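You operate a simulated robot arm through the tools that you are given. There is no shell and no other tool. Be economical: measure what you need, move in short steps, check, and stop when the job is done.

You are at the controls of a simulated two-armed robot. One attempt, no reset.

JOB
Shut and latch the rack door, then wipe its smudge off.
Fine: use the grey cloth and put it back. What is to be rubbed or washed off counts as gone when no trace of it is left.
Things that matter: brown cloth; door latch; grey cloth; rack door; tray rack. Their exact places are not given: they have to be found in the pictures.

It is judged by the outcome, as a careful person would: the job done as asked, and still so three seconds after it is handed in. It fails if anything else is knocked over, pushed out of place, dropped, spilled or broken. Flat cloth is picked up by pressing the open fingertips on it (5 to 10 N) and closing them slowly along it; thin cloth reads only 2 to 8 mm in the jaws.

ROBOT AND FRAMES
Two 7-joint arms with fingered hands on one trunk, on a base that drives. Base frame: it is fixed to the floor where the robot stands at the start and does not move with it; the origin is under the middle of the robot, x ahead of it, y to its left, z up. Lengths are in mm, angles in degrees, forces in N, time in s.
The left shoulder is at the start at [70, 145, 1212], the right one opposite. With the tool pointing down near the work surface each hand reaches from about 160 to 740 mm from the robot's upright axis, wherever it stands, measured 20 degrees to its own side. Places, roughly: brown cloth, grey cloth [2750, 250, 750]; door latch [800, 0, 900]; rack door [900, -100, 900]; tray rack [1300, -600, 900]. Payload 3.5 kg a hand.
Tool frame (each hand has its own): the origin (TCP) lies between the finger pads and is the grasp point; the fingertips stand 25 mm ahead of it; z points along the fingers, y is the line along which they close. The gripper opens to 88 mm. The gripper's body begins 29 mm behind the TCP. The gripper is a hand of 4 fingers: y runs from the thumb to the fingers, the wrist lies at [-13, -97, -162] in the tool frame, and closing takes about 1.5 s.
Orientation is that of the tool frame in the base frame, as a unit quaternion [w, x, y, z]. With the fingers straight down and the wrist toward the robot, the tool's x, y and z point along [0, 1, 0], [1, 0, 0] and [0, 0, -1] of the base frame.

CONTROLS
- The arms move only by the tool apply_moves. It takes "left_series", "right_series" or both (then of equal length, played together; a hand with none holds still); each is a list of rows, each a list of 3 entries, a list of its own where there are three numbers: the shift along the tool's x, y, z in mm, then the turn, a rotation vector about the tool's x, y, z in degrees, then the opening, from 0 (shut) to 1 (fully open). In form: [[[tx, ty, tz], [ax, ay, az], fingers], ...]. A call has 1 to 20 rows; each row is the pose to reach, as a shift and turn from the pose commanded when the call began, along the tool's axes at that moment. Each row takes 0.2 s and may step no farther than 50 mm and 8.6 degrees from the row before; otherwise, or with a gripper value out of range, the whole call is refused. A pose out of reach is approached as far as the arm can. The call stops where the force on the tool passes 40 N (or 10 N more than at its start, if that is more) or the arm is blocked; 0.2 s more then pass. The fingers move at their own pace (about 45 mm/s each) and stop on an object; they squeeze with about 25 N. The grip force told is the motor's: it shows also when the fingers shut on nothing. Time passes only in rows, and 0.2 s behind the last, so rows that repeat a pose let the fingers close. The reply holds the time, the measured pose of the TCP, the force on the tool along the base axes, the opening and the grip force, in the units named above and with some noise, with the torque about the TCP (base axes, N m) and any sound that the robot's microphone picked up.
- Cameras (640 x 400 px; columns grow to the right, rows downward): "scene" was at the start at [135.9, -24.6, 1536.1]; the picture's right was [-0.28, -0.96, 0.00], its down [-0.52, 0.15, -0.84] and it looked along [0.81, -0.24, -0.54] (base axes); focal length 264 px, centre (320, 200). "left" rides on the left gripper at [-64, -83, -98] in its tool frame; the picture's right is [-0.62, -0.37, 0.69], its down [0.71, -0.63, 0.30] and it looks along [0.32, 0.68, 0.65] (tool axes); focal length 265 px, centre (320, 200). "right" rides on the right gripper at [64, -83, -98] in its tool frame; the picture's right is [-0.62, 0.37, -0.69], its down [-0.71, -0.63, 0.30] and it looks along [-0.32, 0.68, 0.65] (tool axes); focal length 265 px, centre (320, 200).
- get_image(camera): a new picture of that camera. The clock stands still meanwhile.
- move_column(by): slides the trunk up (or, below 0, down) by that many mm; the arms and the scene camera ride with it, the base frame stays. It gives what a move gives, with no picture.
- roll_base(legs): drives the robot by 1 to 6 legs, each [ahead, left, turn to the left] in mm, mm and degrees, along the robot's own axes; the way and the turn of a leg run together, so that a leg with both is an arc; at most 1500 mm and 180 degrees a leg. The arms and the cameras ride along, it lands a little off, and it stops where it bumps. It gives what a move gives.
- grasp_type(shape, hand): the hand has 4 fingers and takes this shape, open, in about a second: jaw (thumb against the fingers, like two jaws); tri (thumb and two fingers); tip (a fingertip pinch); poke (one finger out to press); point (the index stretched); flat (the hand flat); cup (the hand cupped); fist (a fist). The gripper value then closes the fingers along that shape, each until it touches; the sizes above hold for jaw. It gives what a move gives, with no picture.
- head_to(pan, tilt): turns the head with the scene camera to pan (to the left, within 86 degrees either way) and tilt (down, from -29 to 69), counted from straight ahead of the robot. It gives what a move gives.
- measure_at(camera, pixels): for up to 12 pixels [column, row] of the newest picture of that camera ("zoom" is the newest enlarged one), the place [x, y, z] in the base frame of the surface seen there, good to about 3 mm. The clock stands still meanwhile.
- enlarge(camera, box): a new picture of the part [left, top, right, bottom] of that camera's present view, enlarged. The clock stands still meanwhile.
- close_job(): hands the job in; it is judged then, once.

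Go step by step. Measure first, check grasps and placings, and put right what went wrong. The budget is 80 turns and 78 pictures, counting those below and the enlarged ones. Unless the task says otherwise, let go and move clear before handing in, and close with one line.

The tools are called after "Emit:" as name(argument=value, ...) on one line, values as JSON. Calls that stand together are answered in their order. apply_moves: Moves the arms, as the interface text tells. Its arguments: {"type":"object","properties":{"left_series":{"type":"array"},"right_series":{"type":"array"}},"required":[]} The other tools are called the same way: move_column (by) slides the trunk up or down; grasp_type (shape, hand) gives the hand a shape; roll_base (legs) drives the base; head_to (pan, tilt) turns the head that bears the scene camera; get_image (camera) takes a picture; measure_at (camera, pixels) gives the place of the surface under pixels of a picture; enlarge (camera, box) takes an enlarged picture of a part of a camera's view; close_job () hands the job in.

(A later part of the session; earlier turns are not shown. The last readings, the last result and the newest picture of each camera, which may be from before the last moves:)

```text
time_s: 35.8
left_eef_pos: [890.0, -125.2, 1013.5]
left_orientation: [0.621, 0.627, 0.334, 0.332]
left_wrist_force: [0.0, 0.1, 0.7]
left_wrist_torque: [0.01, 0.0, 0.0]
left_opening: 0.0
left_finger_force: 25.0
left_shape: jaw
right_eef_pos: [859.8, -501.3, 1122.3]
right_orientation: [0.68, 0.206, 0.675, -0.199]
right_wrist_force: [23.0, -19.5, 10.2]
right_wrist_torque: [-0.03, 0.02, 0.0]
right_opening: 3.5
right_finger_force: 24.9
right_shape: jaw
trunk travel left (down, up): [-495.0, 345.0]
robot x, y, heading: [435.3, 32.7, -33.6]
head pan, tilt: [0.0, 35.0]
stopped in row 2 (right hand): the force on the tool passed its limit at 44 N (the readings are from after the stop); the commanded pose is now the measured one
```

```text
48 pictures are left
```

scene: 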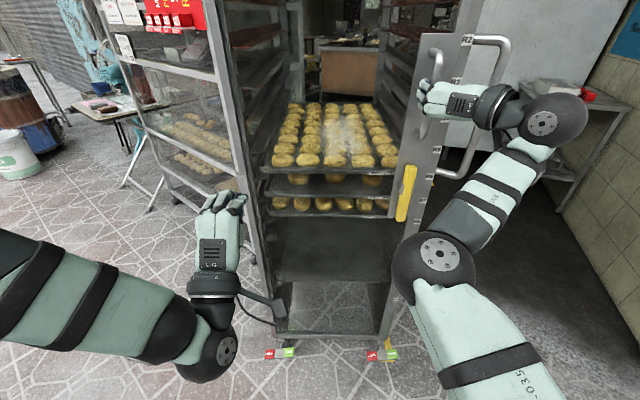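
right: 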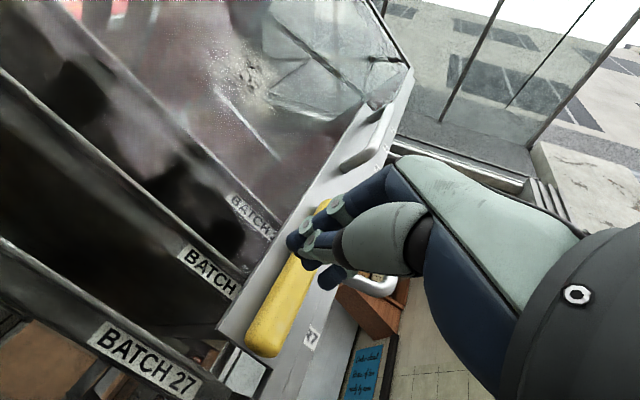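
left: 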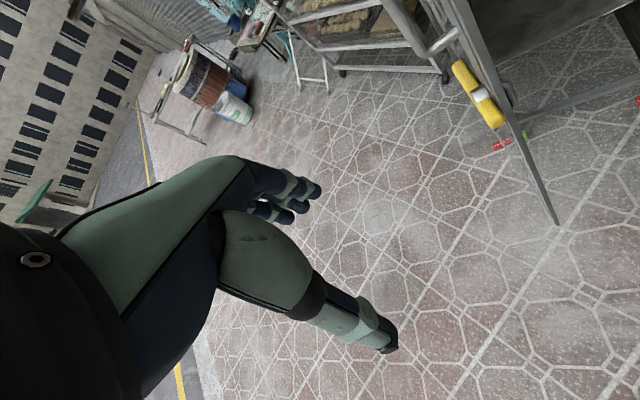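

The door held against 44 N, so it's latched. Release, back off, then back away from the rack.

Emit:
apply_moves(right_series=[[[0, 0, 0], [0, 0, 0], 0.4], [[0, 0, 0], [0, 0, 0], 0.8], [[0, 0, 0], [0, 0, 0], 0.8], [[0, 0, 0], [0, 0, 0], 0.8], [[0, 0, -25], [0, 0, 0], 0.8], [[0, 0, -50], [0, 0, 0], 0.8], [[0, 0, -90], [0, 0, 0], 0.8], [[0, 0, -130], [0, 0, 0], 0.8]])

Emit:
roll_base(legs=[[-300, 0, 0]])

Emit:
head_to(pan=45, tilt=20)

Emit:
get_image(camera="scene")

```text
time_s: 37.6
left_eef_pos: [885.3, -120.8, 1016.5]
left_orientation: [0.623, 0.626, 0.332, 0.332]
left_wrist_force: [-0.5, 0.4, -1.3]
left_wrist_torque: [-0.01, 0.0, 0.02]
left_opening: 0.1
left_finger_force: 25.4
left_shape: jaw
right_eef_pos: [789.2, -494.6, 1156.9]
right_orientation: [0.68, 0.205, 0.674, -0.201]
right_wrist_force: [-0.5, 0.2, -0.8]
right_wrist_torque: [-0.02, 0.0, 0.0]
right_opening: 70.2
right_finger_force: 0.0
right_shape: jaw
right hand out of reach, approached as far as the arm can: row 6, 7, 8
trunk travel left (down, up): [-495.0, 345.0]
robot x, y, heading: [433.6, 35.7, -34.0]
head pan, tilt: [0.0, 35.0]
```

```text
time_s: 39.6
left_eef_pos: [632.8, 46.8, 1015.3]
left_orientation: [0.624, 0.626, 0.331, 0.331]
left_wrist_force: [-0.7, -0.6, 0.2]
left_wrist_torque: [-0.01, 0.0, -0.03]
left_opening: 0.0
left_finger_force: 25.0
left_shape: jaw
right_eef_pos: [537.4, -325.7, 1156.8]
right_orientation: [0.68, 0.205, 0.674, -0.201]
right_wrist_force: [-0.4, -0.3, 0.0]
right_wrist_torque: [0.02, 0.0, 0.01]
right_opening: 70.2
right_finger_force: 0.0
right_shape: jaw
trunk travel left (down, up): [-495.0, 345.0]
robot x, y, heading: [183.0, 198.5, -34.0]
head pan, tilt: [0.0, 35.0]
```

```text
time_s: 40.8
left_eef_pos: [633.0, 45.6, 1016.1]
left_orientation: [0.624, 0.626, 0.332, 0.331]
left_wrist_force: [1.0, -0.3, -0.4]
left_wrist_torque: [-0.03, -0.02, 0.0]
left_opening: 0.0
left_finger_force: 24.9
left_shape: jaw
right_eef_pos: [537.3, -325.2, 1156.9]
right_orientation: [0.68, 0.206, 0.675, -0.2]
right_wrist_force: [0.4, -0.7, -0.7]
right_wrist_torque: [0.01, -0.01, 0.04]
right_opening: 70.1
right_finger_force: 0.0
right_shape: jaw
trunk travel left (down, up): [-495.0, 345.0]
robot x, y, heading: [182.3, 202.7, -33.7]
head pan, tilt: [45.0, 20.0]
```

```text
47 pictures are left
```

scene: 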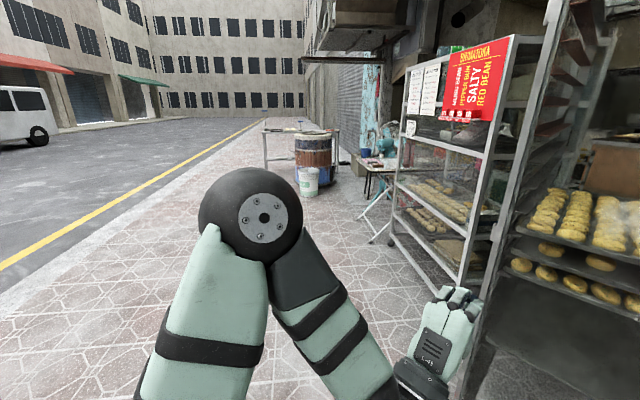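

The cloth table is at about (385,165), the shelf with the poster between. Measure obstacles and zoom in on the table.

Emit:
measure_at(camera="scene", pixels=[[365, 168], [392, 160], [372, 242], [312, 195], [266, 172], [401, 245], [458, 285], [331, 150], [500, 90], [418, 70]])

Emit:
enlarge(camera="scene", box=[330, 120, 430, 250])

```text
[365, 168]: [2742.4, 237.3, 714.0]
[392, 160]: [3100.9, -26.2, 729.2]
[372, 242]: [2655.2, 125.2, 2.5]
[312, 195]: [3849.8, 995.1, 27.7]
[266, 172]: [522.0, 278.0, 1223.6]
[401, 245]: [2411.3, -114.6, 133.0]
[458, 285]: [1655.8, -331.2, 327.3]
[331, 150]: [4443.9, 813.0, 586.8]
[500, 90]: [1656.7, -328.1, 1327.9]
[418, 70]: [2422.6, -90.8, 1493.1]
```

```text
3.08 times, centred on (380, 185) of scene
```

zoom: 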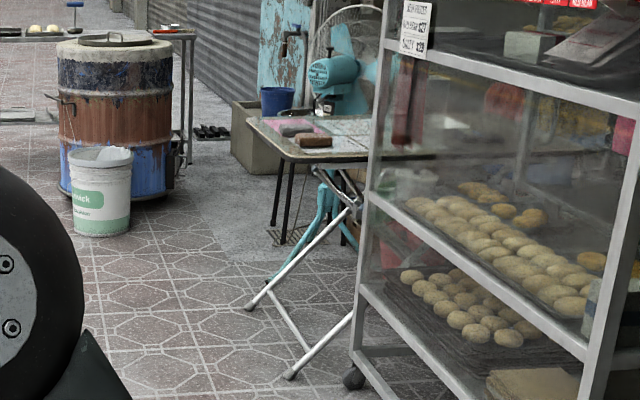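

Drive out around the shelf: turn to heading 0, strafe left 620, ahead 2560, then turn right 90° to face the table from the street side.

Emit:
roll_base(legs=[[0, 0, 33.8], [0, 640, 0], [1300, 0, 0], [1260, 0, 0], [0, 0, -90]])

Emit:
move_column(by=150)

Emit:
head_to(pan=0, tilt=45)

Emit:
get_image(camera="scene")

```text
time_s: 61.9
left_eef_pos: [2885.8, 412.9, 1016.7]
left_orientation: [0.705, 0.709, 0.011, 0.012]
left_wrist_force: [0.2, 0.3, -0.1]
left_wrist_torque: [-0.02, 0.04, -0.01]
left_opening: 0.0
left_finger_force: 24.8
left_shape: jaw
right_eef_pos: [2526.7, 272.8, 1155.8]
right_orientation: [0.514, 0.49, 0.508, -0.488]
right_wrist_force: [-0.8, -0.5, 0.5]
right_wrist_torque: [0.01, 0.02, -0.03]
right_opening: 70.3
right_finger_force: 0.0
right_shape: jaw
trunk travel left (down, up): [-495.0, 345.0]
robot x, y, heading: [2748.9, 866.0, -88.2]
head pan, tilt: [45.0, 20.0]
```

```text
time_s: 63.6
left_eef_pos: [2887.1, 412.5, 1166.1]
left_orientation: [0.706, 0.708, 0.011, 0.012]
left_wrist_force: [1.2, -0.4, -0.3]
left_wrist_torque: [-0.01, -0.03, 0.0]
left_opening: 0.2
left_finger_force: 25.1
left_shape: jaw
right_eef_pos: [2527.9, 271.9, 1306.6]
right_orientation: [0.514, 0.49, 0.507, -0.489]
right_wrist_force: [0.5, 0.0, -0.3]
right_wrist_torque: [-0.02, 0.01, -0.01]
right_opening: 70.3
right_finger_force: 0.0
right_shape: jaw
trunk travel left (down, up): [-645.0, 195.0]
robot x, y, heading: [2746.9, 870.7, -88.2]
head pan, tilt: [45.0, 20.0]
```

```text
time_s: 64.8
left_eef_pos: [2886.4, 412.0, 1165.5]
left_orientation: [0.706, 0.708, 0.012, 0.012]
left_wrist_force: [0.4, 0.2, 0.6]
left_wrist_torque: [0.04, -0.04, -0.01]
left_opening: 0.0
left_finger_force: 25.0
left_shape: jaw
right_eef_pos: [2528.7, 272.0, 1307.1]
right_orientation: [0.514, 0.49, 0.507, -0.489]
right_wrist_force: [-0.8, 0.4, -0.1]
right_wrist_torque: [0.03, 0.01, 0.03]
right_opening: 70.1
right_finger_force: 0.0
right_shape: jaw
trunk travel left (down, up): [-645.0, 195.0]
robot x, y, heading: [2746.2, 870.8, -88.2]
head pan, tilt: [0.0, 45.0]
```

```text
45 pictures are left
```

scene: 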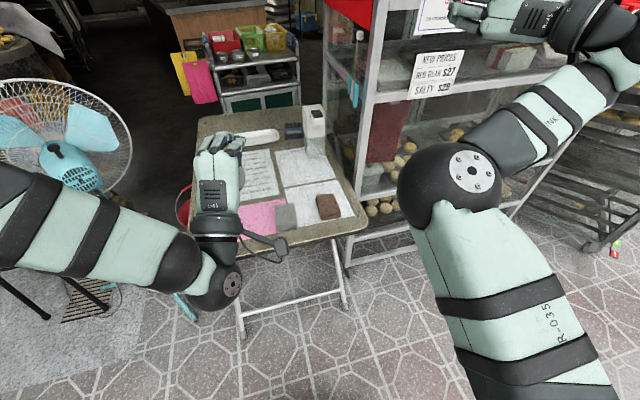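

The grey cloth is at (285,216), brown at (328,206). Zoom and measure.

Emit:
enlarge(camera="scene", box=[200, 100, 380, 260])

Emit:
measure_at(camera="scene", pixels=[[285, 216], [276, 206], [294, 206], [276, 227], [296, 227], [328, 206], [319, 217], [262, 222], [325, 235], [300, 165], [316, 150], [345, 215]])

```text
2.50 times, centred on (290, 180) of scene
```

zoom: 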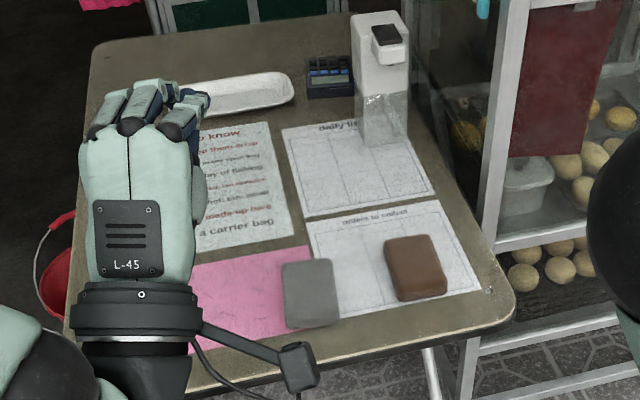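

```text
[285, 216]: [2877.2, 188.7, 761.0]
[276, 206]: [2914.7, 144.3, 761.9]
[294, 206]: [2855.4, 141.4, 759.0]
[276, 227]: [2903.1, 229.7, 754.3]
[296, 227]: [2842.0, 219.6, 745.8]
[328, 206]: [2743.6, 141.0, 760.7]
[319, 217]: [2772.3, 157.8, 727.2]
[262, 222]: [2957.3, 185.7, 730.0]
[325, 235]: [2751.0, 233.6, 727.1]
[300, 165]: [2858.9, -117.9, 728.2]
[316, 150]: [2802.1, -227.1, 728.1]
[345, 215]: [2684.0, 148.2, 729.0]
```

The grey cloth is a folded pad about 62 mm (x 2845–2912) by 85 mm, 30 mm high (top 761, table 729). I'll turn the left hand down, then roll it 90° so the jaws close across the 62 mm.

Emit:
apply_moves(left_series=[[[0, -15, 6], [8.2, 0, 0], 0.2], [[0, -30, 12], [16.4, 0, 0], 0.4], [[0, -45, 18], [24.6, 0, 0], 0.6], [[0, -60, 24], [32.8, 0, 0], 0.8], [[0, -75, 30], [41, 0, 0], 1], [[0, -90, 36], [49.2, 0, 0], 1], [[0, -105, 42], [57.4, 0, 0], 1], [[0, -120, 48], [65.6, 0, 0], 1], [[0, -135, 54], [73.8, 0, 0], 1], [[0, -150, 58], [82, 0, 0], 1], [[0, -165, 60], [90, 0, 0], 1]])

Emit:
apply_moves(left_series=[[[0, 10, 0], [0, 0, 8.2], 1], [[0, 20, 0], [0, 0, 16.4], 1], [[0, 30, 0], [0, 0, 24.6], 1], [[0, 45, 0], [0, 0, 32.8], 1], [[0, 60, 0], [0, 0, 41], 1], [[0, 75, 10], [0, 0, 49.2], 1], [[0, 90, 20], [0, 0, 57.4], 1], [[0, 105, 30], [0, 0, 65.6], 1], [[0, 120, 40], [0, 0, 73.8], 1], [[0, 135, 50], [0, 0, 82], 1], [[0, 150, 60], [0, 0, 90], 1]])

Emit:
get_image(camera="scene")

Emit:
get_image(camera="left")

```text
time_s: 67.2
left_eef_pos: [2870.0, 413.5, 874.2]
left_orientation: [0.027, 0.999, 0.02, -0.005]
left_wrist_force: [-0.1, 1.2, 0.4]
left_wrist_torque: [-0.04, 0.02, -0.01]
left_opening: 87.8
left_finger_force: 0.1
left_shape: jaw
left hand out of reach, approached as far as the arm can: row 1, 2, 3, 8, 9, 10, 11
right_eef_pos: [2527.1, 272.7, 1306.5]
right_orientation: [0.514, 0.49, 0.507, -0.488]
right_wrist_force: [-0.1, 0.5, 0.2]
right_wrist_torque: [0.02, 0.0, 0.0]
right_opening: 70.1
right_finger_force: 0.1
right_shape: jaw
trunk travel left (down, up): [-645.0, 195.0]
robot x, y, heading: [2746.8, 867.1, -88.1]
head pan, tilt: [0.0, 45.0]
```

```text
time_s: 68.7
left_eef_pos: [2711.3, 490.9, 790.5]
left_orientation: [-0.019, 0.905, -0.407, 0.125]
left_wrist_force: [0.2, -0.4, 0.5]
left_wrist_torque: [0.02, -0.01, 0.01]
left_opening: 87.9
left_finger_force: 0.1
left_shape: jaw
left hand out of reach, approached as far as the arm can: row 1, 2, 3, 4, 5, 6, 7
right_eef_pos: [2527.3, 271.1, 1307.2]
right_orientation: [0.513, 0.49, 0.507, -0.489]
right_wrist_force: [0.0, 0.1, -0.1]
right_wrist_torque: [0.03, 0.01, -0.01]
right_opening: 70.3
right_finger_force: 0.1
right_shape: jaw
trunk travel left (down, up): [-645.0, 195.0]
robot x, y, heading: [2746.7, 869.0, -88.0]
head pan, tilt: [0.0, 45.0]
stopped in row 7 (left hand): the arm was blocked; the commanded pose is now the measured one
```

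```text
43 pictures are left
```

scene: 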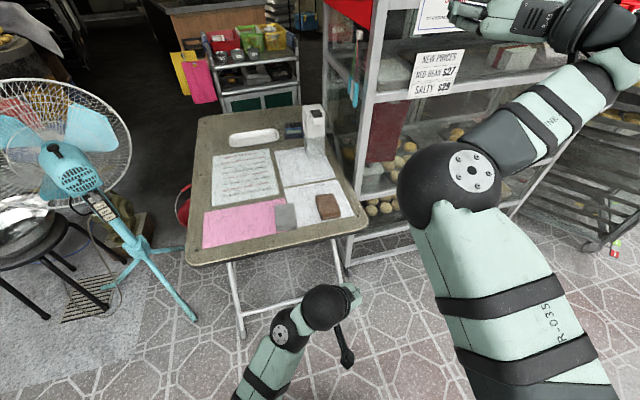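

```text
42 pictures are left
```

left: 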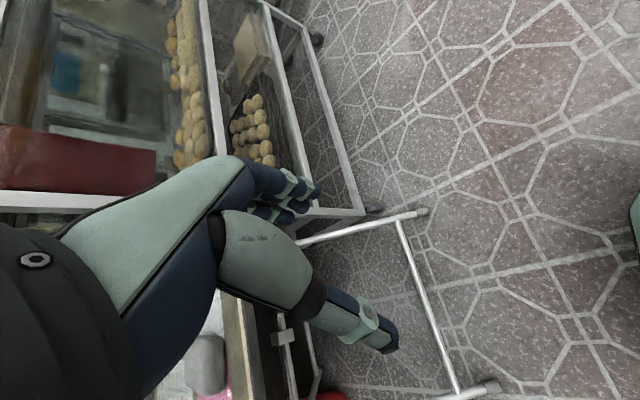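

The left arm folded awkwardly (hand now at (2711,491,790), outside the table, self-blocked). I'll bring it up and back to the well-behaved "ready" pose (tool down, y forward).

Emit:
apply_moves(left_series=[[[7, -5, -32], [0, 0, 0], 1], [[14, -9, -65], [0, 0, 0], 1], [[21, -14, -97], [0, 0, 0], 1], [[50, -22, -111], [-0.2, -1.5, -4.8], 1], [[80, -30, -124], [-0.4, -3, -9.6], 1], [[109, -37, -138], [-0.7, -4.4, -14.4], 1], [[138, -45, -152], [-0.9, -5.9, -19.2], 1], [[167, -53, -165], [-1.1, -7.4, -24], 1], [[197, -61, -179], [-1.3, -8.9, -28.9], 1], [[226, -69, -193], [-1.5, -10.4, -33.7], 1], [[255, -76, -207], [-1.8, -11.8, -38.5], 1], [[285, -84, -220], [-2, -13.3, -43.3], 1], [[314, -92, -234], [-2.2, -14.8, -48.1], 1]])

Emit:
get_image(camera="scene")

```text
time_s: 69.4
left_eef_pos: [2750.6, 499.4, 803.7]
left_orientation: [-0.067, 0.895, -0.389, 0.207]
left_wrist_force: [-0.4, 0.2, 0.6]
left_wrist_torque: [-0.01, 0.0, -0.02]
left_opening: 87.9
left_finger_force: 0.1
left_shape: jaw
left hand out of reach, approached as far as the arm can: row 1, 2, 3
right_eef_pos: [2528.5, 270.5, 1306.6]
right_orientation: [0.514, 0.49, 0.507, -0.489]
right_wrist_force: [-0.3, -0.3, 0.2]
right_wrist_torque: [-0.02, -0.02, -0.01]
right_opening: 70.1
right_finger_force: 0.1
right_shape: jaw
trunk travel left (down, up): [-645.0, 195.0]
robot x, y, heading: [2748.8, 867.2, -87.9]
head pan, tilt: [0.0, 45.0]
stopped in row 3 (left hand): the arm was blocked; the commanded pose is now the measured one
```

```text
41 pictures are left
```

scene: 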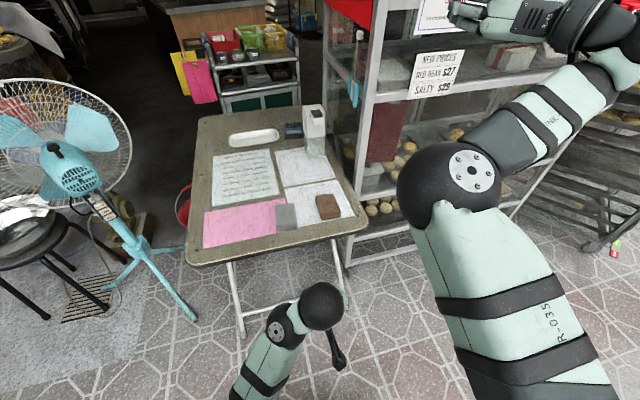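

The arm is stuck against itself near the body. I'll back the base 200 mm for space, then move the hand outward (forward-left) before lifting.

Emit:
roll_base(legs=[[-200, 0, 0]])

Emit:
apply_moves(left_series=[[[25, 0, 9], [0, 0, 0], 1], [[50, 1, 18], [0, 0, 0], 1], [[75, 1, 26], [0, 0, 0], 1], [[100, 2, 35], [0, 0, 0], 1], [[125, 2, 44], [0, 0, 0], 1], [[150, 2, 52], [0, 0, 0], 1], [[175, 3, 61], [0, 0, 0], 1], [[200, 3, 70], [0, 0, 0], 1]])

Emit:
get_image(camera="scene")

```text
time_s: 71.0
left_eef_pos: [2743.0, 702.4, 804.7]
left_orientation: [-0.069, 0.896, -0.388, 0.205]
left_wrist_force: [-1.0, 0.3, -1.0]
left_wrist_torque: [-0.02, 0.01, 0.01]
left_opening: 88.1
left_finger_force: 0.0
left_shape: jaw
right_eef_pos: [2521.1, 473.8, 1306.8]
right_orientation: [0.514, 0.49, 0.508, -0.488]
right_wrist_force: [-0.6, -0.4, -0.4]
right_wrist_torque: [-0.01, 0.02, 0.01]
right_opening: 70.3
right_finger_force: 0.0
right_shape: jaw
trunk travel left (down, up): [-645.0, 195.0]
robot x, y, heading: [2740.5, 1066.6, -88.1]
head pan, tilt: [0.0, 45.0]
```

```text
time_s: 72.8
left_eef_pos: [2763.2, 597.8, 714.9]
left_orientation: [-0.065, 0.895, -0.387, 0.21]
left_wrist_force: [0.2, -0.4, 0.4]
left_wrist_torque: [0.01, 0.01, 0.02]
left_opening: 87.8
left_finger_force: 0.0
left_shape: jaw
left hand out of reach, approached as far as the arm can: row 1, 2, 3, 4, 5, 6, 7, 8
right_eef_pos: [2521.6, 473.5, 1306.1]
right_orientation: [0.515, 0.49, 0.508, -0.487]
right_wrist_force: [-0.2, 0.1, -0.7]
right_wrist_torque: [0.0, -0.04, 0.02]
right_opening: 70.3
right_finger_force: 0.0
right_shape: jaw
trunk travel left (down, up): [-645.0, 195.0]
robot x, y, heading: [2737.7, 1073.7, -88.1]
head pan, tilt: [0.0, 45.0]
```

```text
40 pictures are left
```

scene: 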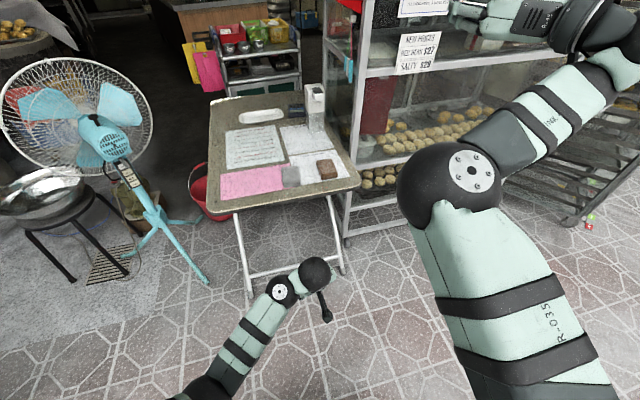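

The wrist limits are binding with tool-down here. I'll turn the hand back to point forward (comfortable) while rising to z≈900.

Emit:
apply_moves(left_series=[[[12, -8, -9], [-7, 1.3, -4.3], 1], [[24, -16, -18], [-13.9, 2.6, -8.7], 1], [[36, -24, -27], [-20.9, 3.9, -13], 1], [[49, -32, -36], [-27.9, 5.2, -17.4], 1], [[61, -40, -45], [-34.8, 6.5, -21.7], 1], [[73, -48, -54], [-41.8, 7.8, -26], 1], [[85, -56, -62], [-48.8, 9, -30.4], 1], [[97, -64, -71], [-55.8, 10.3, -34.7], 1], [[109, -72, -80], [-62.7, 11.6, -39], 1], [[122, -80, -89], [-69.7, 12.9, -43.4], 1], [[134, -88, -98], [-76.7, 14.2, -47.7], 1], [[146, -96, -107], [-83.6, 15.5, -52.1], 1], [[158, -104, -116], [-90.6, 16.8, -56.4], 1]])

Emit:
get_image(camera="scene")

```text
time_s: 75.6
left_eef_pos: [2878.5, 558.4, 894.9]
left_orientation: [0.704, 0.71, 0.001, -0.002]
left_wrist_force: [0.4, -0.7, 0.4]
left_wrist_torque: [0.0, -0.03, 0.0]
left_opening: 88.0
left_finger_force: 0.0
left_shape: jaw
right_eef_pos: [2522.3, 473.1, 1306.2]
right_orientation: [0.514, 0.49, 0.508, -0.488]
right_wrist_force: [0.9, -0.4, -1.1]
right_wrist_torque: [-0.03, -0.01, -0.01]
right_opening: 70.2
right_finger_force: 0.1
right_shape: jaw
trunk travel left (down, up): [-645.0, 195.0]
robot x, y, heading: [2739.0, 1071.9, -87.9]
head pan, tilt: [0.0, 45.0]
```

```text
39 pictures are left
```

scene: 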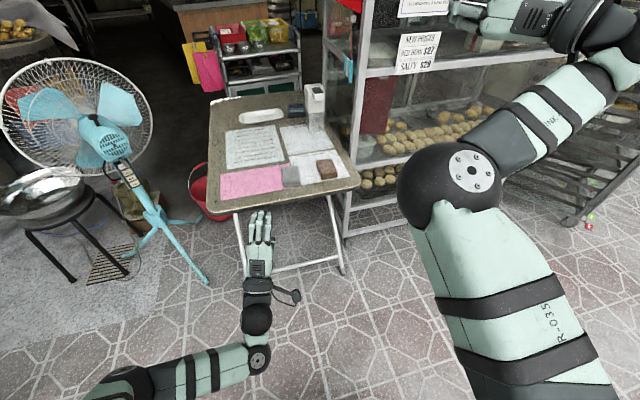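

Good posture again: hand forward at (2878,558,895). Raise the trunk 130 (its nominal height), then turn the hand down.

Emit:
move_column(by=130)

Emit:
apply_moves(left_series=[[[0, 0, 0], [8.2, 0, 0], 1], [[0, 0, 0], [16.4, 0, 0], 1], [[0, 0, 0], [24.6, 0, 0], 1], [[0, 0, 0], [32.8, 0, 0], 1], [[0, 0, 0], [41, 0, 0], 1], [[0, 0, 0], [49.2, 0, 0], 1], [[0, 0, 0], [57.4, 0, 0], 1], [[0, 0, 0], [65.6, 0, 0], 1], [[0, 0, 0], [73.8, 0, 0], 1], [[0, 0, 0], [82, 0, 0], 1], [[0, 0, 0], [90, 0, 0], 1]])

Emit:
get_image(camera="scene")

```text
time_s: 77.2
left_eef_pos: [2878.8, 558.9, 1024.4]
left_orientation: [0.704, 0.71, 0.002, -0.001]
left_wrist_force: [-0.1, -0.5, -0.6]
left_wrist_torque: [-0.01, -0.01, -0.01]
left_opening: 88.1
left_finger_force: 0.1
left_shape: jaw
right_eef_pos: [2521.1, 473.4, 1435.7]
right_orientation: [0.514, 0.491, 0.507, -0.488]
right_wrist_force: [0.0, -0.9, 0.1]
right_wrist_torque: [0.01, 0.04, 0.01]
right_opening: 70.0
right_finger_force: 0.0
right_shape: jaw
trunk travel left (down, up): [-775.0, 65.0]
robot x, y, heading: [2738.1, 1069.4, -88.1]
head pan, tilt: [0.0, 45.0]
```

```text
time_s: 79.6
left_eef_pos: [2858.3, 570.2, 1022.6]
left_orientation: [-0.005, 1.0, 0.002, 0.001]
left_wrist_force: [0.4, -0.3, 0.2]
left_wrist_torque: [0.01, 0.0, -0.03]
left_opening: 88.0
left_finger_force: 0.1
left_shape: jaw
left hand out of reach, approached as far as the arm can: row 10, 11
right_eef_pos: [2518.7, 475.1, 1437.0]
right_orientation: [0.515, 0.49, 0.506, -0.488]
right_wrist_force: [0.3, -0.2, -0.6]
right_wrist_torque: [0.0, 0.03, 0.06]
right_opening: 70.4
right_finger_force: 0.0
right_shape: jaw
trunk travel left (down, up): [-775.0, 65.0]
robot x, y, heading: [2739.8, 1071.6, -87.9]
head pan, tilt: [0.0, 45.0]
```

```text
38 pictures are left
```

scene: 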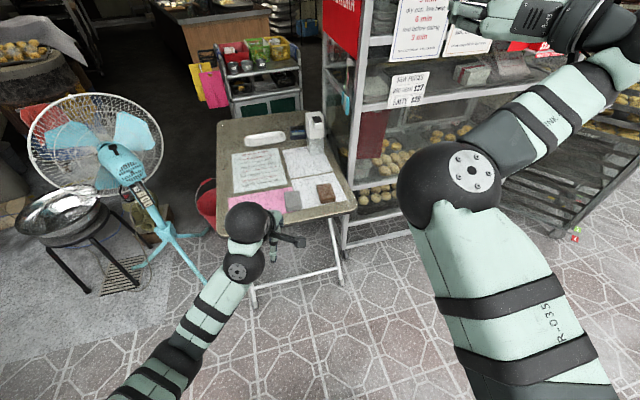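

Tool is down now. Roll +90° about the tool axis while lowering to z≈920, still off the table.

Emit:
apply_moves(left_series=[[[0, 5, 9], [0, 0, 8.2], 1], [[0, 10, 18], [0, 0, 16.4], 1], [[0, 15, 27], [0, 0, 24.6], 1], [[0, 20, 36], [0, 0, 32.8], 1], [[0, 25, 45], [0, 0, 41], 1], [[0, 30, 54], [0, 0, 49.2], 1], [[0, 35, 63], [0, 0, 57.4], 1], [[0, 40, 72], [0, 0, 65.6], 1], [[0, 45, 81], [0, 0, 73.8], 1], [[0, 50, 90], [0, 0, 82], 1], [[0, 50, 100], [0, 0, 90], 1]])

Emit:
get_image(camera="scene")

```text
time_s: 81.1
left_eef_pos: [2715.2, 714.8, 919.6]
left_orientation: [-0.04, 0.912, -0.392, 0.113]
left_wrist_force: [0.5, 0.0, -0.7]
left_wrist_torque: [-0.02, 0.0, -0.01]
left_opening: 88.0
left_finger_force: 0.1
left_shape: jaw
left hand out of reach, approached as far as the arm can: row 1, 2, 3, 4, 5, 6, 7
right_eef_pos: [2521.1, 472.9, 1437.2]
right_orientation: [0.514, 0.49, 0.507, -0.489]
right_wrist_force: [0.6, 0.8, -0.1]
right_wrist_torque: [0.01, -0.01, 0.01]
right_opening: 70.3
right_finger_force: 0.0
right_shape: jaw
trunk travel left (down, up): [-775.0, 65.0]
robot x, y, heading: [2740.4, 1067.4, -87.8]
head pan, tilt: [0.0, 45.0]
stopped in row 7 (left hand): the arm was blocked; the commanded pose is now the measured one
```

```text
37 pictures are left
```

scene: 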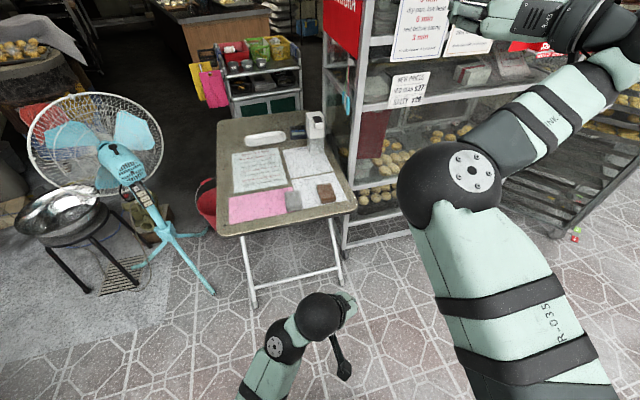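

Left roll isn't reachable. New plan: use the right arm, with the robot standing at heading ≈ −25° so little roll is needed. First bring the left hand back to forward-pointing and bring the right hand to forward-pointing at z≈1050.

Emit:
apply_moves(left_series=[[[19, -2, -5], [-6.8, 2, -3.6], 0.8], [[37, -4, -9], [-13.7, 4, -7.2], 0.5], [[56, -6, -14], [-20.5, 6, -10.9], 0.2], [[74, -8, -18], [-27.3, 8, -14.5], 0], [[93, -10, -23], [-34.2, 10, -18.1], 0], [[112, -12, -28], [-41, 12, -21.7], 0], [[130, -13, -32], [-47.8, 14, -25.4], 0], [[149, -15, -37], [-54.6, 16, -29], 0], [[168, -17, -42], [-61.5, 18, -32.6], 0], [[186, -19, -46], [-68.3, 20, -36.2], 0], [[205, -21, -51], [-75.1, 22, -39.9], 0], [[223, -23, -55], [-82, 24, -43.5], 0], [[242, -25, -60], [-88.8, 26, -47.1], 0]], right_series=[[[30, 0, -5], [0, 0, 6.9], 1], [[60, 0, -9], [0, 0, 13.8], 1], [[89, 0, -14], [0, 0, 20.8], 1], [[119, 0, -18], [0, 0, 27.7], 1], [[149, 0, -23], [0, 0, 34.6], 1], [[179, 0, -28], [0, 0, 41.5], 1], [[209, 0, -32], [0, 0, 48.5], 1], [[238, 0, -37], [0, 0, 55.4], 1], [[268, 0, -42], [0, 0, 62.3], 1], [[298, 0, -46], [0, 0, 69.2], 1], [[328, 0, -51], [0, 0, 76.2], 1], [[358, 0, -55], [0, 0, 83.1], 1], [[387, 0, -60], [0, 0, 90], 1]])

Emit:
get_image(camera="scene")

```text
time_s: 83.9
left_eef_pos: [2862.5, 479.8, 1074.0]
left_orientation: [0.688, 0.726, -0.015, 0.003]
left_wrist_force: [-0.7, -0.4, -0.3]
left_wrist_torque: [-0.03, 0.01, 0.02]
left_opening: 0.0
left_finger_force: 24.9
left_shape: jaw
left hand out of reach, approached as far as the arm can: row 4, 5, 6, 10, 11, 12, 13
right_eef_pos: [2526.9, 482.1, 1181.5]
right_orientation: [0.709, 0.705, 0.025, 0.005]
right_wrist_force: [-0.2, -0.4, -0.5]
right_wrist_torque: [-0.02, -0.02, 0.01]
right_opening: 88.1
right_finger_force: 0.1
right_shape: jaw
right hand out of reach, approached as far as the arm can: row 1, 2, 3, 7, 8, 9, 10, 11, 12, 13
trunk travel left (down, up): [-775.0, 65.0]
robot x, y, heading: [2741.4, 1069.7, -87.8]
head pan, tilt: [0.0, 45.0]
```

```text
36 pictures are left
```

scene: 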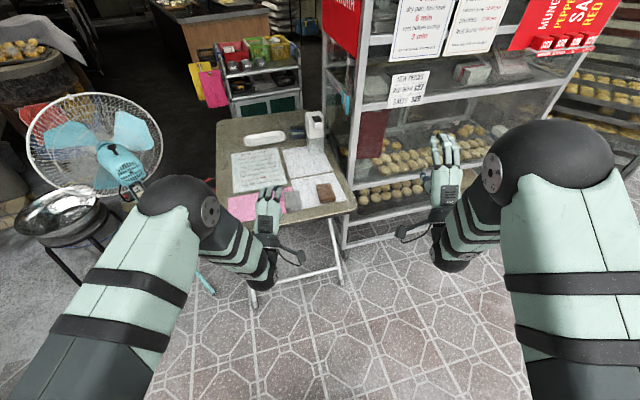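

Both arms are in the elbow-up posture like at the start. Turn the right hand down now and then lower, all clear of the table.

Emit:
apply_moves(right_series=[[[0, 0, -7], [8.2, 0, 0], 1], [[0, 0, -15], [16.4, 0, 0], 1], [[0, 0, -22], [24.6, 0, 0], 1], [[0, 0, -29], [32.8, 0, 0], 1], [[0, 0, -36], [41, 0, 0], 1], [[0, 0, -44], [49.2, 0, 0], 1], [[0, 0, -51], [57.4, 0, 0], 1], [[0, 0, -58], [65.6, 0, 0], 1], [[0, 0, -65], [73.8, 0, 0], 1], [[0, 0, -72], [82, 0, 0], 1], [[0, 0, -80], [90, 0, 0], 1]])

Emit:
apply_moves(right_series=[[[0, 0, 25], [0, 0, -6], 1], [[0, 0, 50], [0, 0, -12], 1], [[0, 0, 75], [0, 0, -18], 1], [[0, 0, 100], [0, 0, -24], 1], [[0, 0, 125], [0, 0, -30], 1], [[0, 0, 150], [0, 0, -36], 1], [[0, 0, 175], [0, 0, -36], 1], [[0, 0, 200], [0, 0, -36], 1], [[0, 0, 225], [0, 0, -36], 1]])

Emit:
get_image(camera="scene")

```text
time_s: 86.3
left_eef_pos: [2864.9, 481.8, 1073.7]
left_orientation: [0.687, 0.726, -0.015, 0.003]
left_wrist_force: [-0.5, 0.4, 0.2]
left_wrist_torque: [-0.01, 0.03, 0.01]
left_opening: 0.0
left_finger_force: 25.1
left_shape: jaw
right_eef_pos: [2520.0, 566.1, 1178.6]
right_orientation: [0.002, 1.0, 0.022, 0.004]
right_wrist_force: [-0.1, 0.0, -0.2]
right_wrist_torque: [0.03, 0.0, 0.01]
right_opening: 88.2
right_finger_force: 0.2
right_shape: jaw
right hand out of reach, approached as far as the arm can: row 4, 5
trunk travel left (down, up): [-775.0, 65.0]
robot x, y, heading: [2741.0, 1068.5, -88.3]
head pan, tilt: [0.0, 45.0]
```

```text
time_s: 88.3
left_eef_pos: [2863.3, 481.4, 1074.0]
left_orientation: [0.688, 0.726, -0.015, 0.003]
left_wrist_force: [-0.2, 0.0, 0.6]
left_wrist_torque: [-0.02, -0.01, 0.01]
left_opening: 0.0
left_finger_force: 25.3
left_shape: jaw
right_eef_pos: [2523.0, 562.2, 954.5]
right_orientation: [0.005, 0.944, 0.33, 0.002]
right_wrist_force: [0.0, -0.6, 0.1]
right_wrist_torque: [0.02, 0.01, -0.01]
right_opening: 87.8
right_finger_force: 0.0
right_shape: jaw
trunk travel left (down, up): [-775.0, 65.0]
robot x, y, heading: [2740.7, 1071.1, -87.8]
head pan, tilt: [0.0, 45.0]
```

```text
35 pictures are left
```

scene: 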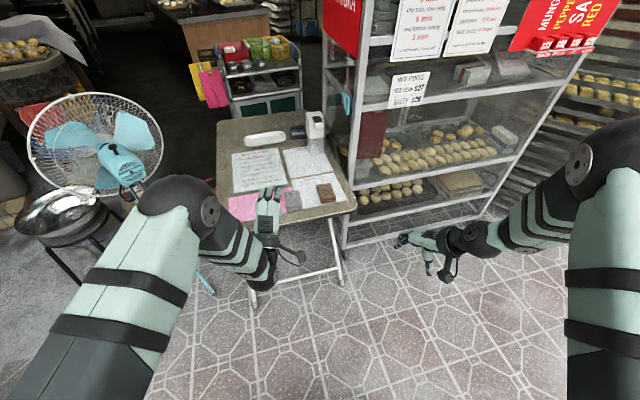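

Works well. Try rolling the right hand the rest of the way (−54° more) here.

Emit:
apply_moves(right_series=[[[0, 0, 0], [0, 0, -8], 1], [[0, 0, 0], [0, 0, -16], 1], [[0, 0, 0], [0, 0, -24], 1], [[0, 0, 0], [0, 0, -32], 1], [[0, 0, 0], [0, 0, -40], 1], [[0, 0, 0], [0, 0, -48], 1], [[0, 0, 0], [0, 0, -56], 1]])

```text
time_s: 89.9
left_eef_pos: [2864.4, 480.8, 1073.7]
left_orientation: [0.687, 0.726, -0.015, 0.003]
left_wrist_force: [-0.2, -0.1, -0.3]
left_wrist_torque: [-0.03, -0.03, 0.01]
left_opening: 0.0
left_finger_force: 25.3
left_shape: jaw
right_eef_pos: [2523.4, 562.8, 953.1]
right_orientation: [0.004, 0.678, 0.735, 0.001]
right_wrist_force: [0.4, 0.9, 0.7]
right_wrist_torque: [0.0, 0.01, -0.03]
right_opening: 87.7
right_finger_force: 0.0
right_shape: jaw
trunk travel left (down, up): [-775.0, 65.0]
robot x, y, heading: [2742.0, 1071.3, -88.1]
head pan, tilt: [0.0, 45.0]
```

The right hand is now tool-down with jaws along base x. Check the fan's location before strafing left.

Emit:
get_image(camera="scene")

Emit:
measure_at(camera="scene", pixels=[[155, 165], [110, 160], [205, 285], [150, 185], [95, 250], [185, 195], [60, 100], [206, 208], [300, 205], [290, 200], [328, 192]])

```text
34 pictures are left
```

scene: 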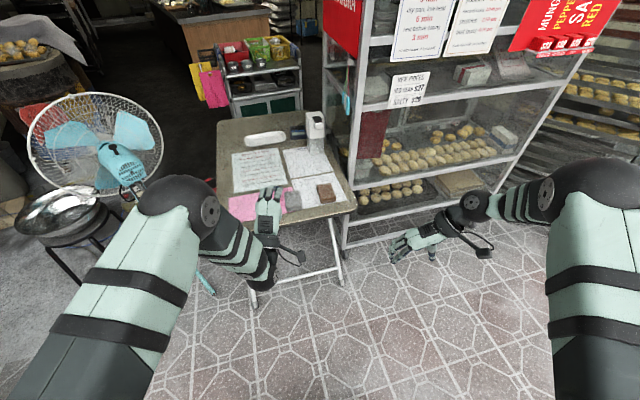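

```text
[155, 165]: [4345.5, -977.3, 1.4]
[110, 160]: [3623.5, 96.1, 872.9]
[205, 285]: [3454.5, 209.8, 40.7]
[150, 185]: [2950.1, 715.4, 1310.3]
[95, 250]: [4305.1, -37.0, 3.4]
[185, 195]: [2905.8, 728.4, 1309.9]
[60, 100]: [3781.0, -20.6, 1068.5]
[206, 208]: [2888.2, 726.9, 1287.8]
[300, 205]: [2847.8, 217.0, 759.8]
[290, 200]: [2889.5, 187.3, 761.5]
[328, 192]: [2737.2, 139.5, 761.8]
```

Fan is clear (nearest leg at x 3454). Strafe left 200 and ahead 180, then move the right hand over the pad, high first.

Emit:
roll_base(legs=[[0, 200, 0], [180, 0, 0]])

Emit:
apply_moves(right_series=[[[-20, 15, 0], [0, 0, 0], 1], [[-40, 31, 0], [0, 0, 0], 1], [[-60, 46, 0], [0, 0, 0], 1], [[-80, 61, 0], [0, 0, 0], 1], [[-100, 77, 0], [0, 0, 0], 1], [[-120, 92, 0], [0, 0, 0], 1], [[-140, 107, 0], [0, 0, 0], 1], [[-160, 123, 0], [0, 0, 0], 1], [[-180, 138, 0], [0, 0, 0], 1]])

Emit:
get_image(camera="scene")

Emit:
get_image(camera="right")

```text
time_s: 92.6
left_eef_pos: [3064.9, 307.3, 1076.5]
left_orientation: [0.688, 0.725, -0.017, 0.001]
left_wrist_force: [0.6, 0.2, 0.4]
left_wrist_torque: [0.04, -0.03, 0.04]
left_opening: 0.2
left_finger_force: 25.2
left_shape: jaw
right_eef_pos: [2722.5, 392.7, 954.8]
right_orientation: [0.006, 0.681, 0.732, 0.0]
right_wrist_force: [0.3, -0.3, -0.1]
right_wrist_torque: [0.01, -0.01, -0.02]
right_opening: 87.8
right_finger_force: 0.1
right_shape: jaw
trunk travel left (down, up): [-775.0, 65.0]
robot x, y, heading: [2942.0, 892.7, -88.4]
head pan, tilt: [0.0, 45.0]
```

```text
time_s: 94.6
left_eef_pos: [3063.5, 306.1, 1074.3]
left_orientation: [0.687, 0.726, -0.018, 0.001]
left_wrist_force: [0.5, -0.5, 0.2]
left_wrist_torque: [0.0, -0.01, 0.01]
left_opening: 0.2
left_finger_force: 24.8
left_shape: jaw
right_eef_pos: [2852.8, 255.4, 957.3]
right_orientation: [0.005, 0.681, 0.732, 0.002]
right_wrist_force: [0.0, -0.5, -0.7]
right_wrist_torque: [0.0, 0.01, 0.01]
right_opening: 88.0
right_finger_force: 0.1
right_shape: jaw
right hand out of reach, approached as far as the arm can: row 8, 9
trunk travel left (down, up): [-775.0, 65.0]
robot x, y, heading: [2943.5, 899.3, -88.2]
head pan, tilt: [0.0, 45.0]
```

```text
33 pictures are left
```

scene: 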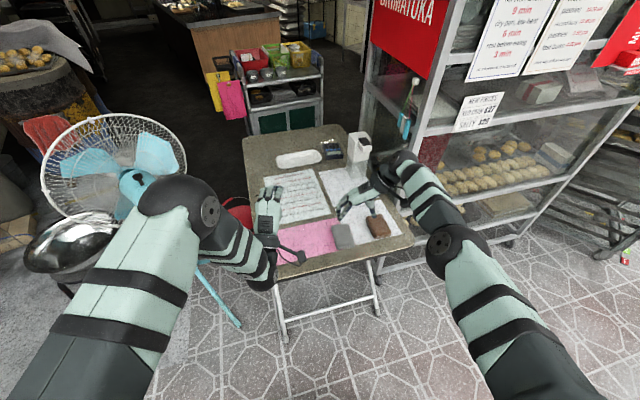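

```text
32 pictures are left
```

right: 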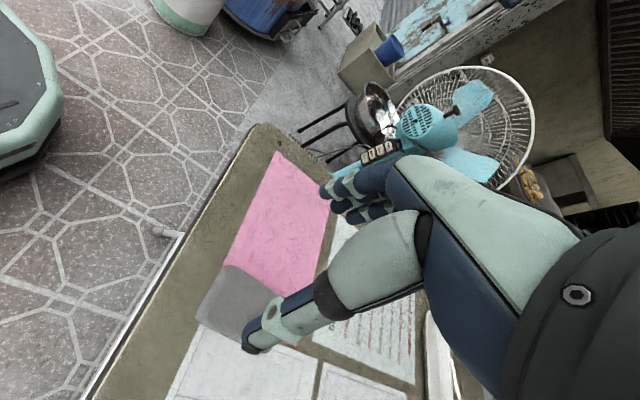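

Hand at (2853,255), at its reach; drive the base 70 ahead and 25 left. Then measure the pad edges precisely.

Emit:
roll_base(legs=[[72, 24, 0]])

Emit:
enlarge(camera="scene", box=[280, 160, 420, 280])

Emit:
get_image(camera="right")

```text
time_s: 95.6
left_eef_pos: [3089.8, 235.8, 1076.4]
left_orientation: [0.688, 0.726, -0.018, 0.001]
left_wrist_force: [0.3, 0.7, 0.1]
left_wrist_torque: [0.0, -0.02, 0.03]
left_opening: 0.0
left_finger_force: 25.2
left_shape: jaw
right_eef_pos: [2878.4, 183.4, 958.7]
right_orientation: [0.006, 0.682, 0.731, 0.001]
right_wrist_force: [0.1, 0.3, -0.2]
right_wrist_torque: [-0.03, 0.0, -0.02]
right_opening: 88.1
right_finger_force: 0.0
right_shape: jaw
trunk travel left (down, up): [-775.0, 65.0]
robot x, y, heading: [2967.2, 822.2, -88.7]
head pan, tilt: [0.0, 45.0]
```

```text
3.33 times, centred on (350, 220) of scene
```

zoom: 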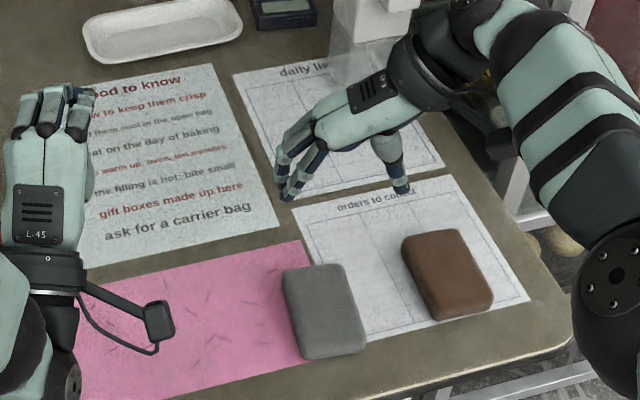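

```text
30 pictures are left
```

right: 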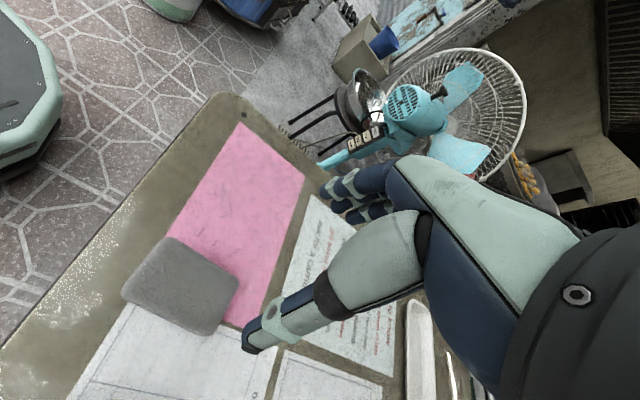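

The hand is above the pad. Measure the pad's outline (zoom corners (285,272),(345,265),(365,345),(303,358)).

Emit:
measure_at(camera="zoom", pixels=[[291, 277], [341, 270], [357, 325], [305, 335], [324, 302], [282, 300], [310, 360], [366, 345], [345, 330], [445, 270], [400, 265], [425, 315]])

Emit:
measure_at(camera="right", pixels=[[180, 285], [130, 288], [168, 243], [230, 285], [205, 328], [235, 300]])

```text
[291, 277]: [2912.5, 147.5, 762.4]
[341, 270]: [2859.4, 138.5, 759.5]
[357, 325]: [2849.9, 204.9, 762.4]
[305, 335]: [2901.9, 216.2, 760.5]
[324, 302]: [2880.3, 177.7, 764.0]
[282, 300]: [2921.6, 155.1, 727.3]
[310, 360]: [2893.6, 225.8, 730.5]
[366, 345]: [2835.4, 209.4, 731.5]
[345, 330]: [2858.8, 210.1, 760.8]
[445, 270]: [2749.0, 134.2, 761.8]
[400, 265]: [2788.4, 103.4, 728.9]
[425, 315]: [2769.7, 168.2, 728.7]
```

```text
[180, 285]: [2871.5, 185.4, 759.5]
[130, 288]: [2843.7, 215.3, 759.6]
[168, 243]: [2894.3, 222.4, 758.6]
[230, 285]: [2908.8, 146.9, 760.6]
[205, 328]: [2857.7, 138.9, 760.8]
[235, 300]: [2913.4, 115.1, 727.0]
```

Pad centre (2877,180), top 761, rotated 8°. Lower to just above, with −4° roll.

Emit:
apply_moves(right_series=[[[-2, 0, 25], [0, 0, -2], 1], [[-3, 0, 50], [0, 0, -4], 1], [[-3, 0, 75], [0, 0, -4], 1], [[-3, 0, 100], [0, 0, -4], 1], [[-3, 0, 125], [0, 0, -4], 1], [[-3, 0, 145], [0, 0, -4], 1], [[-3, 0, 160], [0, 0, -4], 1]])

Emit:
enlarge(camera="scene", box=[300, 180, 400, 270])

Emit:
get_image(camera="right")

```text
time_s: 97.2
left_eef_pos: [3090.3, 234.9, 1074.3]
left_orientation: [0.688, 0.725, -0.017, 0.0]
left_wrist_force: [0.5, -0.4, 0.3]
left_wrist_torque: [0.02, 0.03, 0.0]
left_opening: 0.0
left_finger_force: 25.3
left_shape: jaw
right_eef_pos: [2874.9, 226.0, 828.2]
right_orientation: [0.005, 0.656, 0.755, 0.0]
right_wrist_force: [-0.4, 0.2, -0.2]
right_wrist_torque: [-0.01, 0.0, 0.0]
right_opening: 87.9
right_finger_force: 0.1
right_shape: jaw
right hand out of reach, approached as far as the arm can: row 1, 2, 3, 4, 5, 6, 7
trunk travel left (down, up): [-775.0, 65.0]
robot x, y, heading: [2974.9, 827.3, -88.5]
head pan, tilt: [0.0, 45.0]
```

```text
4.44 times, centred on (350, 225) of scene
```

zoom: 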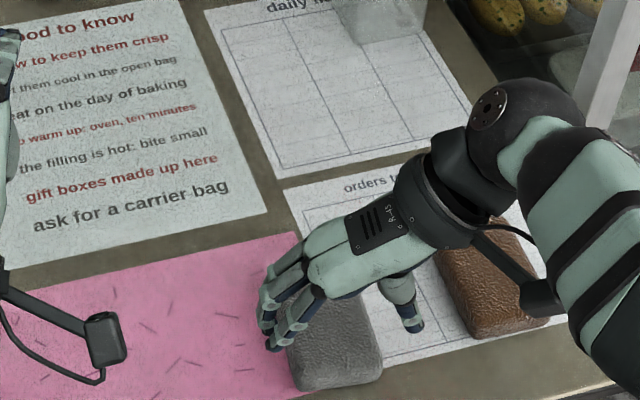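

```text
28 pictures are left
```

right: 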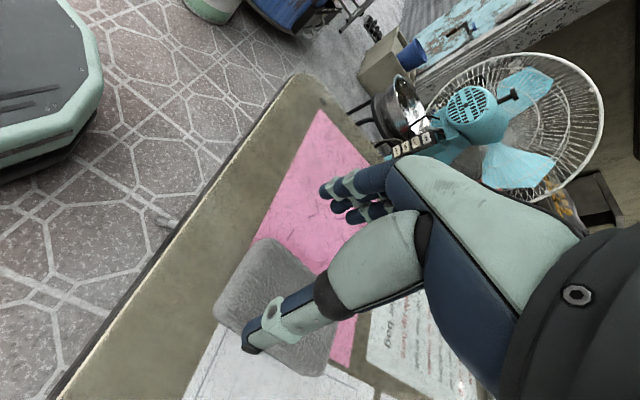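

The arm drifted to y 226 at its reach limit. Raise 60, drive ahead 47, and lower the trunk 85 instead.

Emit:
apply_moves(right_series=[[[0, 0, -30], [0, 0, 0], 1], [[0, 0, -60], [0, 0, 0], 1]])

Emit:
roll_base(legs=[[47, 0, 0]])

Emit:
move_column(by=-85)

```text
time_s: 97.8
left_eef_pos: [3090.2, 235.4, 1074.3]
left_orientation: [0.687, 0.726, -0.018, 0.0]
left_wrist_force: [0.4, -1.1, 0.7]
left_wrist_torque: [-0.01, 0.0, 0.0]
left_opening: 0.1
left_finger_force: 25.5
left_shape: jaw
right_eef_pos: [2874.3, 227.9, 889.1]
right_orientation: [0.004, 0.657, 0.754, 0.001]
right_wrist_force: [-0.8, 0.4, 0.5]
right_wrist_torque: [-0.02, 0.02, 0.01]
right_opening: 88.0
right_finger_force: 0.0
right_shape: jaw
trunk travel left (down, up): [-775.0, 65.0]
robot x, y, heading: [2968.7, 830.6, -88.4]
head pan, tilt: [0.0, 45.0]
```

```text
time_s: 98.7
left_eef_pos: [3089.7, 191.8, 1077.7]
left_orientation: [0.689, 0.724, -0.018, 0.0]
left_wrist_force: [-0.2, 0.2, -0.1]
left_wrist_torque: [0.06, 0.0, -0.04]
left_opening: 0.0
left_finger_force: 25.2
left_shape: jaw
right_eef_pos: [2876.2, 183.0, 891.3]
right_orientation: [0.007, 0.657, 0.754, -0.001]
right_wrist_force: [0.2, -0.1, -0.4]
right_wrist_torque: [-0.02, -0.03, 0.0]
right_opening: 87.8
right_finger_force: 0.1
right_shape: jaw
trunk travel left (down, up): [-775.0, 65.0]
robot x, y, heading: [2967.6, 776.6, -88.6]
head pan, tilt: [0.0, 45.0]
```

```text
time_s: 100.0
left_eef_pos: [3090.1, 186.7, 989.6]
left_orientation: [0.687, 0.726, -0.019, 0.0]
left_wrist_force: [0.0, 0.3, -0.1]
left_wrist_torque: [0.01, 0.05, 0.01]
left_opening: 0.0
left_finger_force: 25.2
left_shape: jaw
right_eef_pos: [2876.5, 180.3, 803.1]
right_orientation: [0.005, 0.657, 0.754, 0.001]
right_wrist_force: [-0.1, 0.0, -0.2]
right_wrist_torque: [0.02, -0.04, 0.0]
right_opening: 87.9
right_finger_force: 0.1
right_shape: jaw
trunk travel left (down, up): [-690.0, 150.0]
robot x, y, heading: [2972.0, 778.0, -88.5]
head pan, tilt: [0.0, 45.0]
```

Exactly above the pad. Lower 34 mm to z≈769 and close slowly.

Emit:
apply_moves(right_series=[[[0, 0, 10], [0, 0, 0], 1], [[0, 0, 20], [0, 0, 0], 1], [[0, 0, 28], [0, 0, 0], 1], [[0, 0, 34], [0, 0, 0], 1], [[0, 0, 34], [0, 0, 0], 1]])

Emit:
enlarge(camera="scene", box=[300, 180, 400, 270])

```text
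time_s: 101.2
left_eef_pos: [3090.6, 186.6, 989.0]
left_orientation: [0.688, 0.726, -0.018, 0.0]
left_wrist_force: [0.4, 0.6, -0.2]
left_wrist_torque: [0.01, -0.01, -0.03]
left_opening: 0.1
left_finger_force: 24.9
left_shape: jaw
right_eef_pos: [2874.6, 180.1, 770.3]
right_orientation: [0.006, 0.656, 0.755, 0.0]
right_wrist_force: [0.1, -0.7, 0.7]
right_wrist_torque: [0.0, 0.01, -0.04]
right_opening: 87.9
right_finger_force: 0.1
right_shape: jaw
trunk travel left (down, up): [-690.0, 150.0]
robot x, y, heading: [2971.5, 782.1, -88.6]
head pan, tilt: [0.0, 45.0]
```

```text
4.44 times, centred on (350, 225) of scene
```

zoom: 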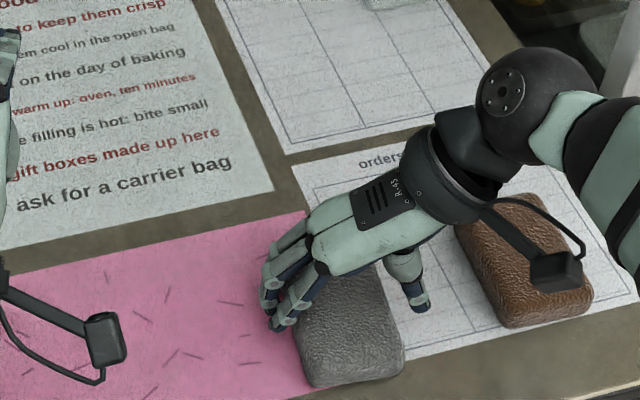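

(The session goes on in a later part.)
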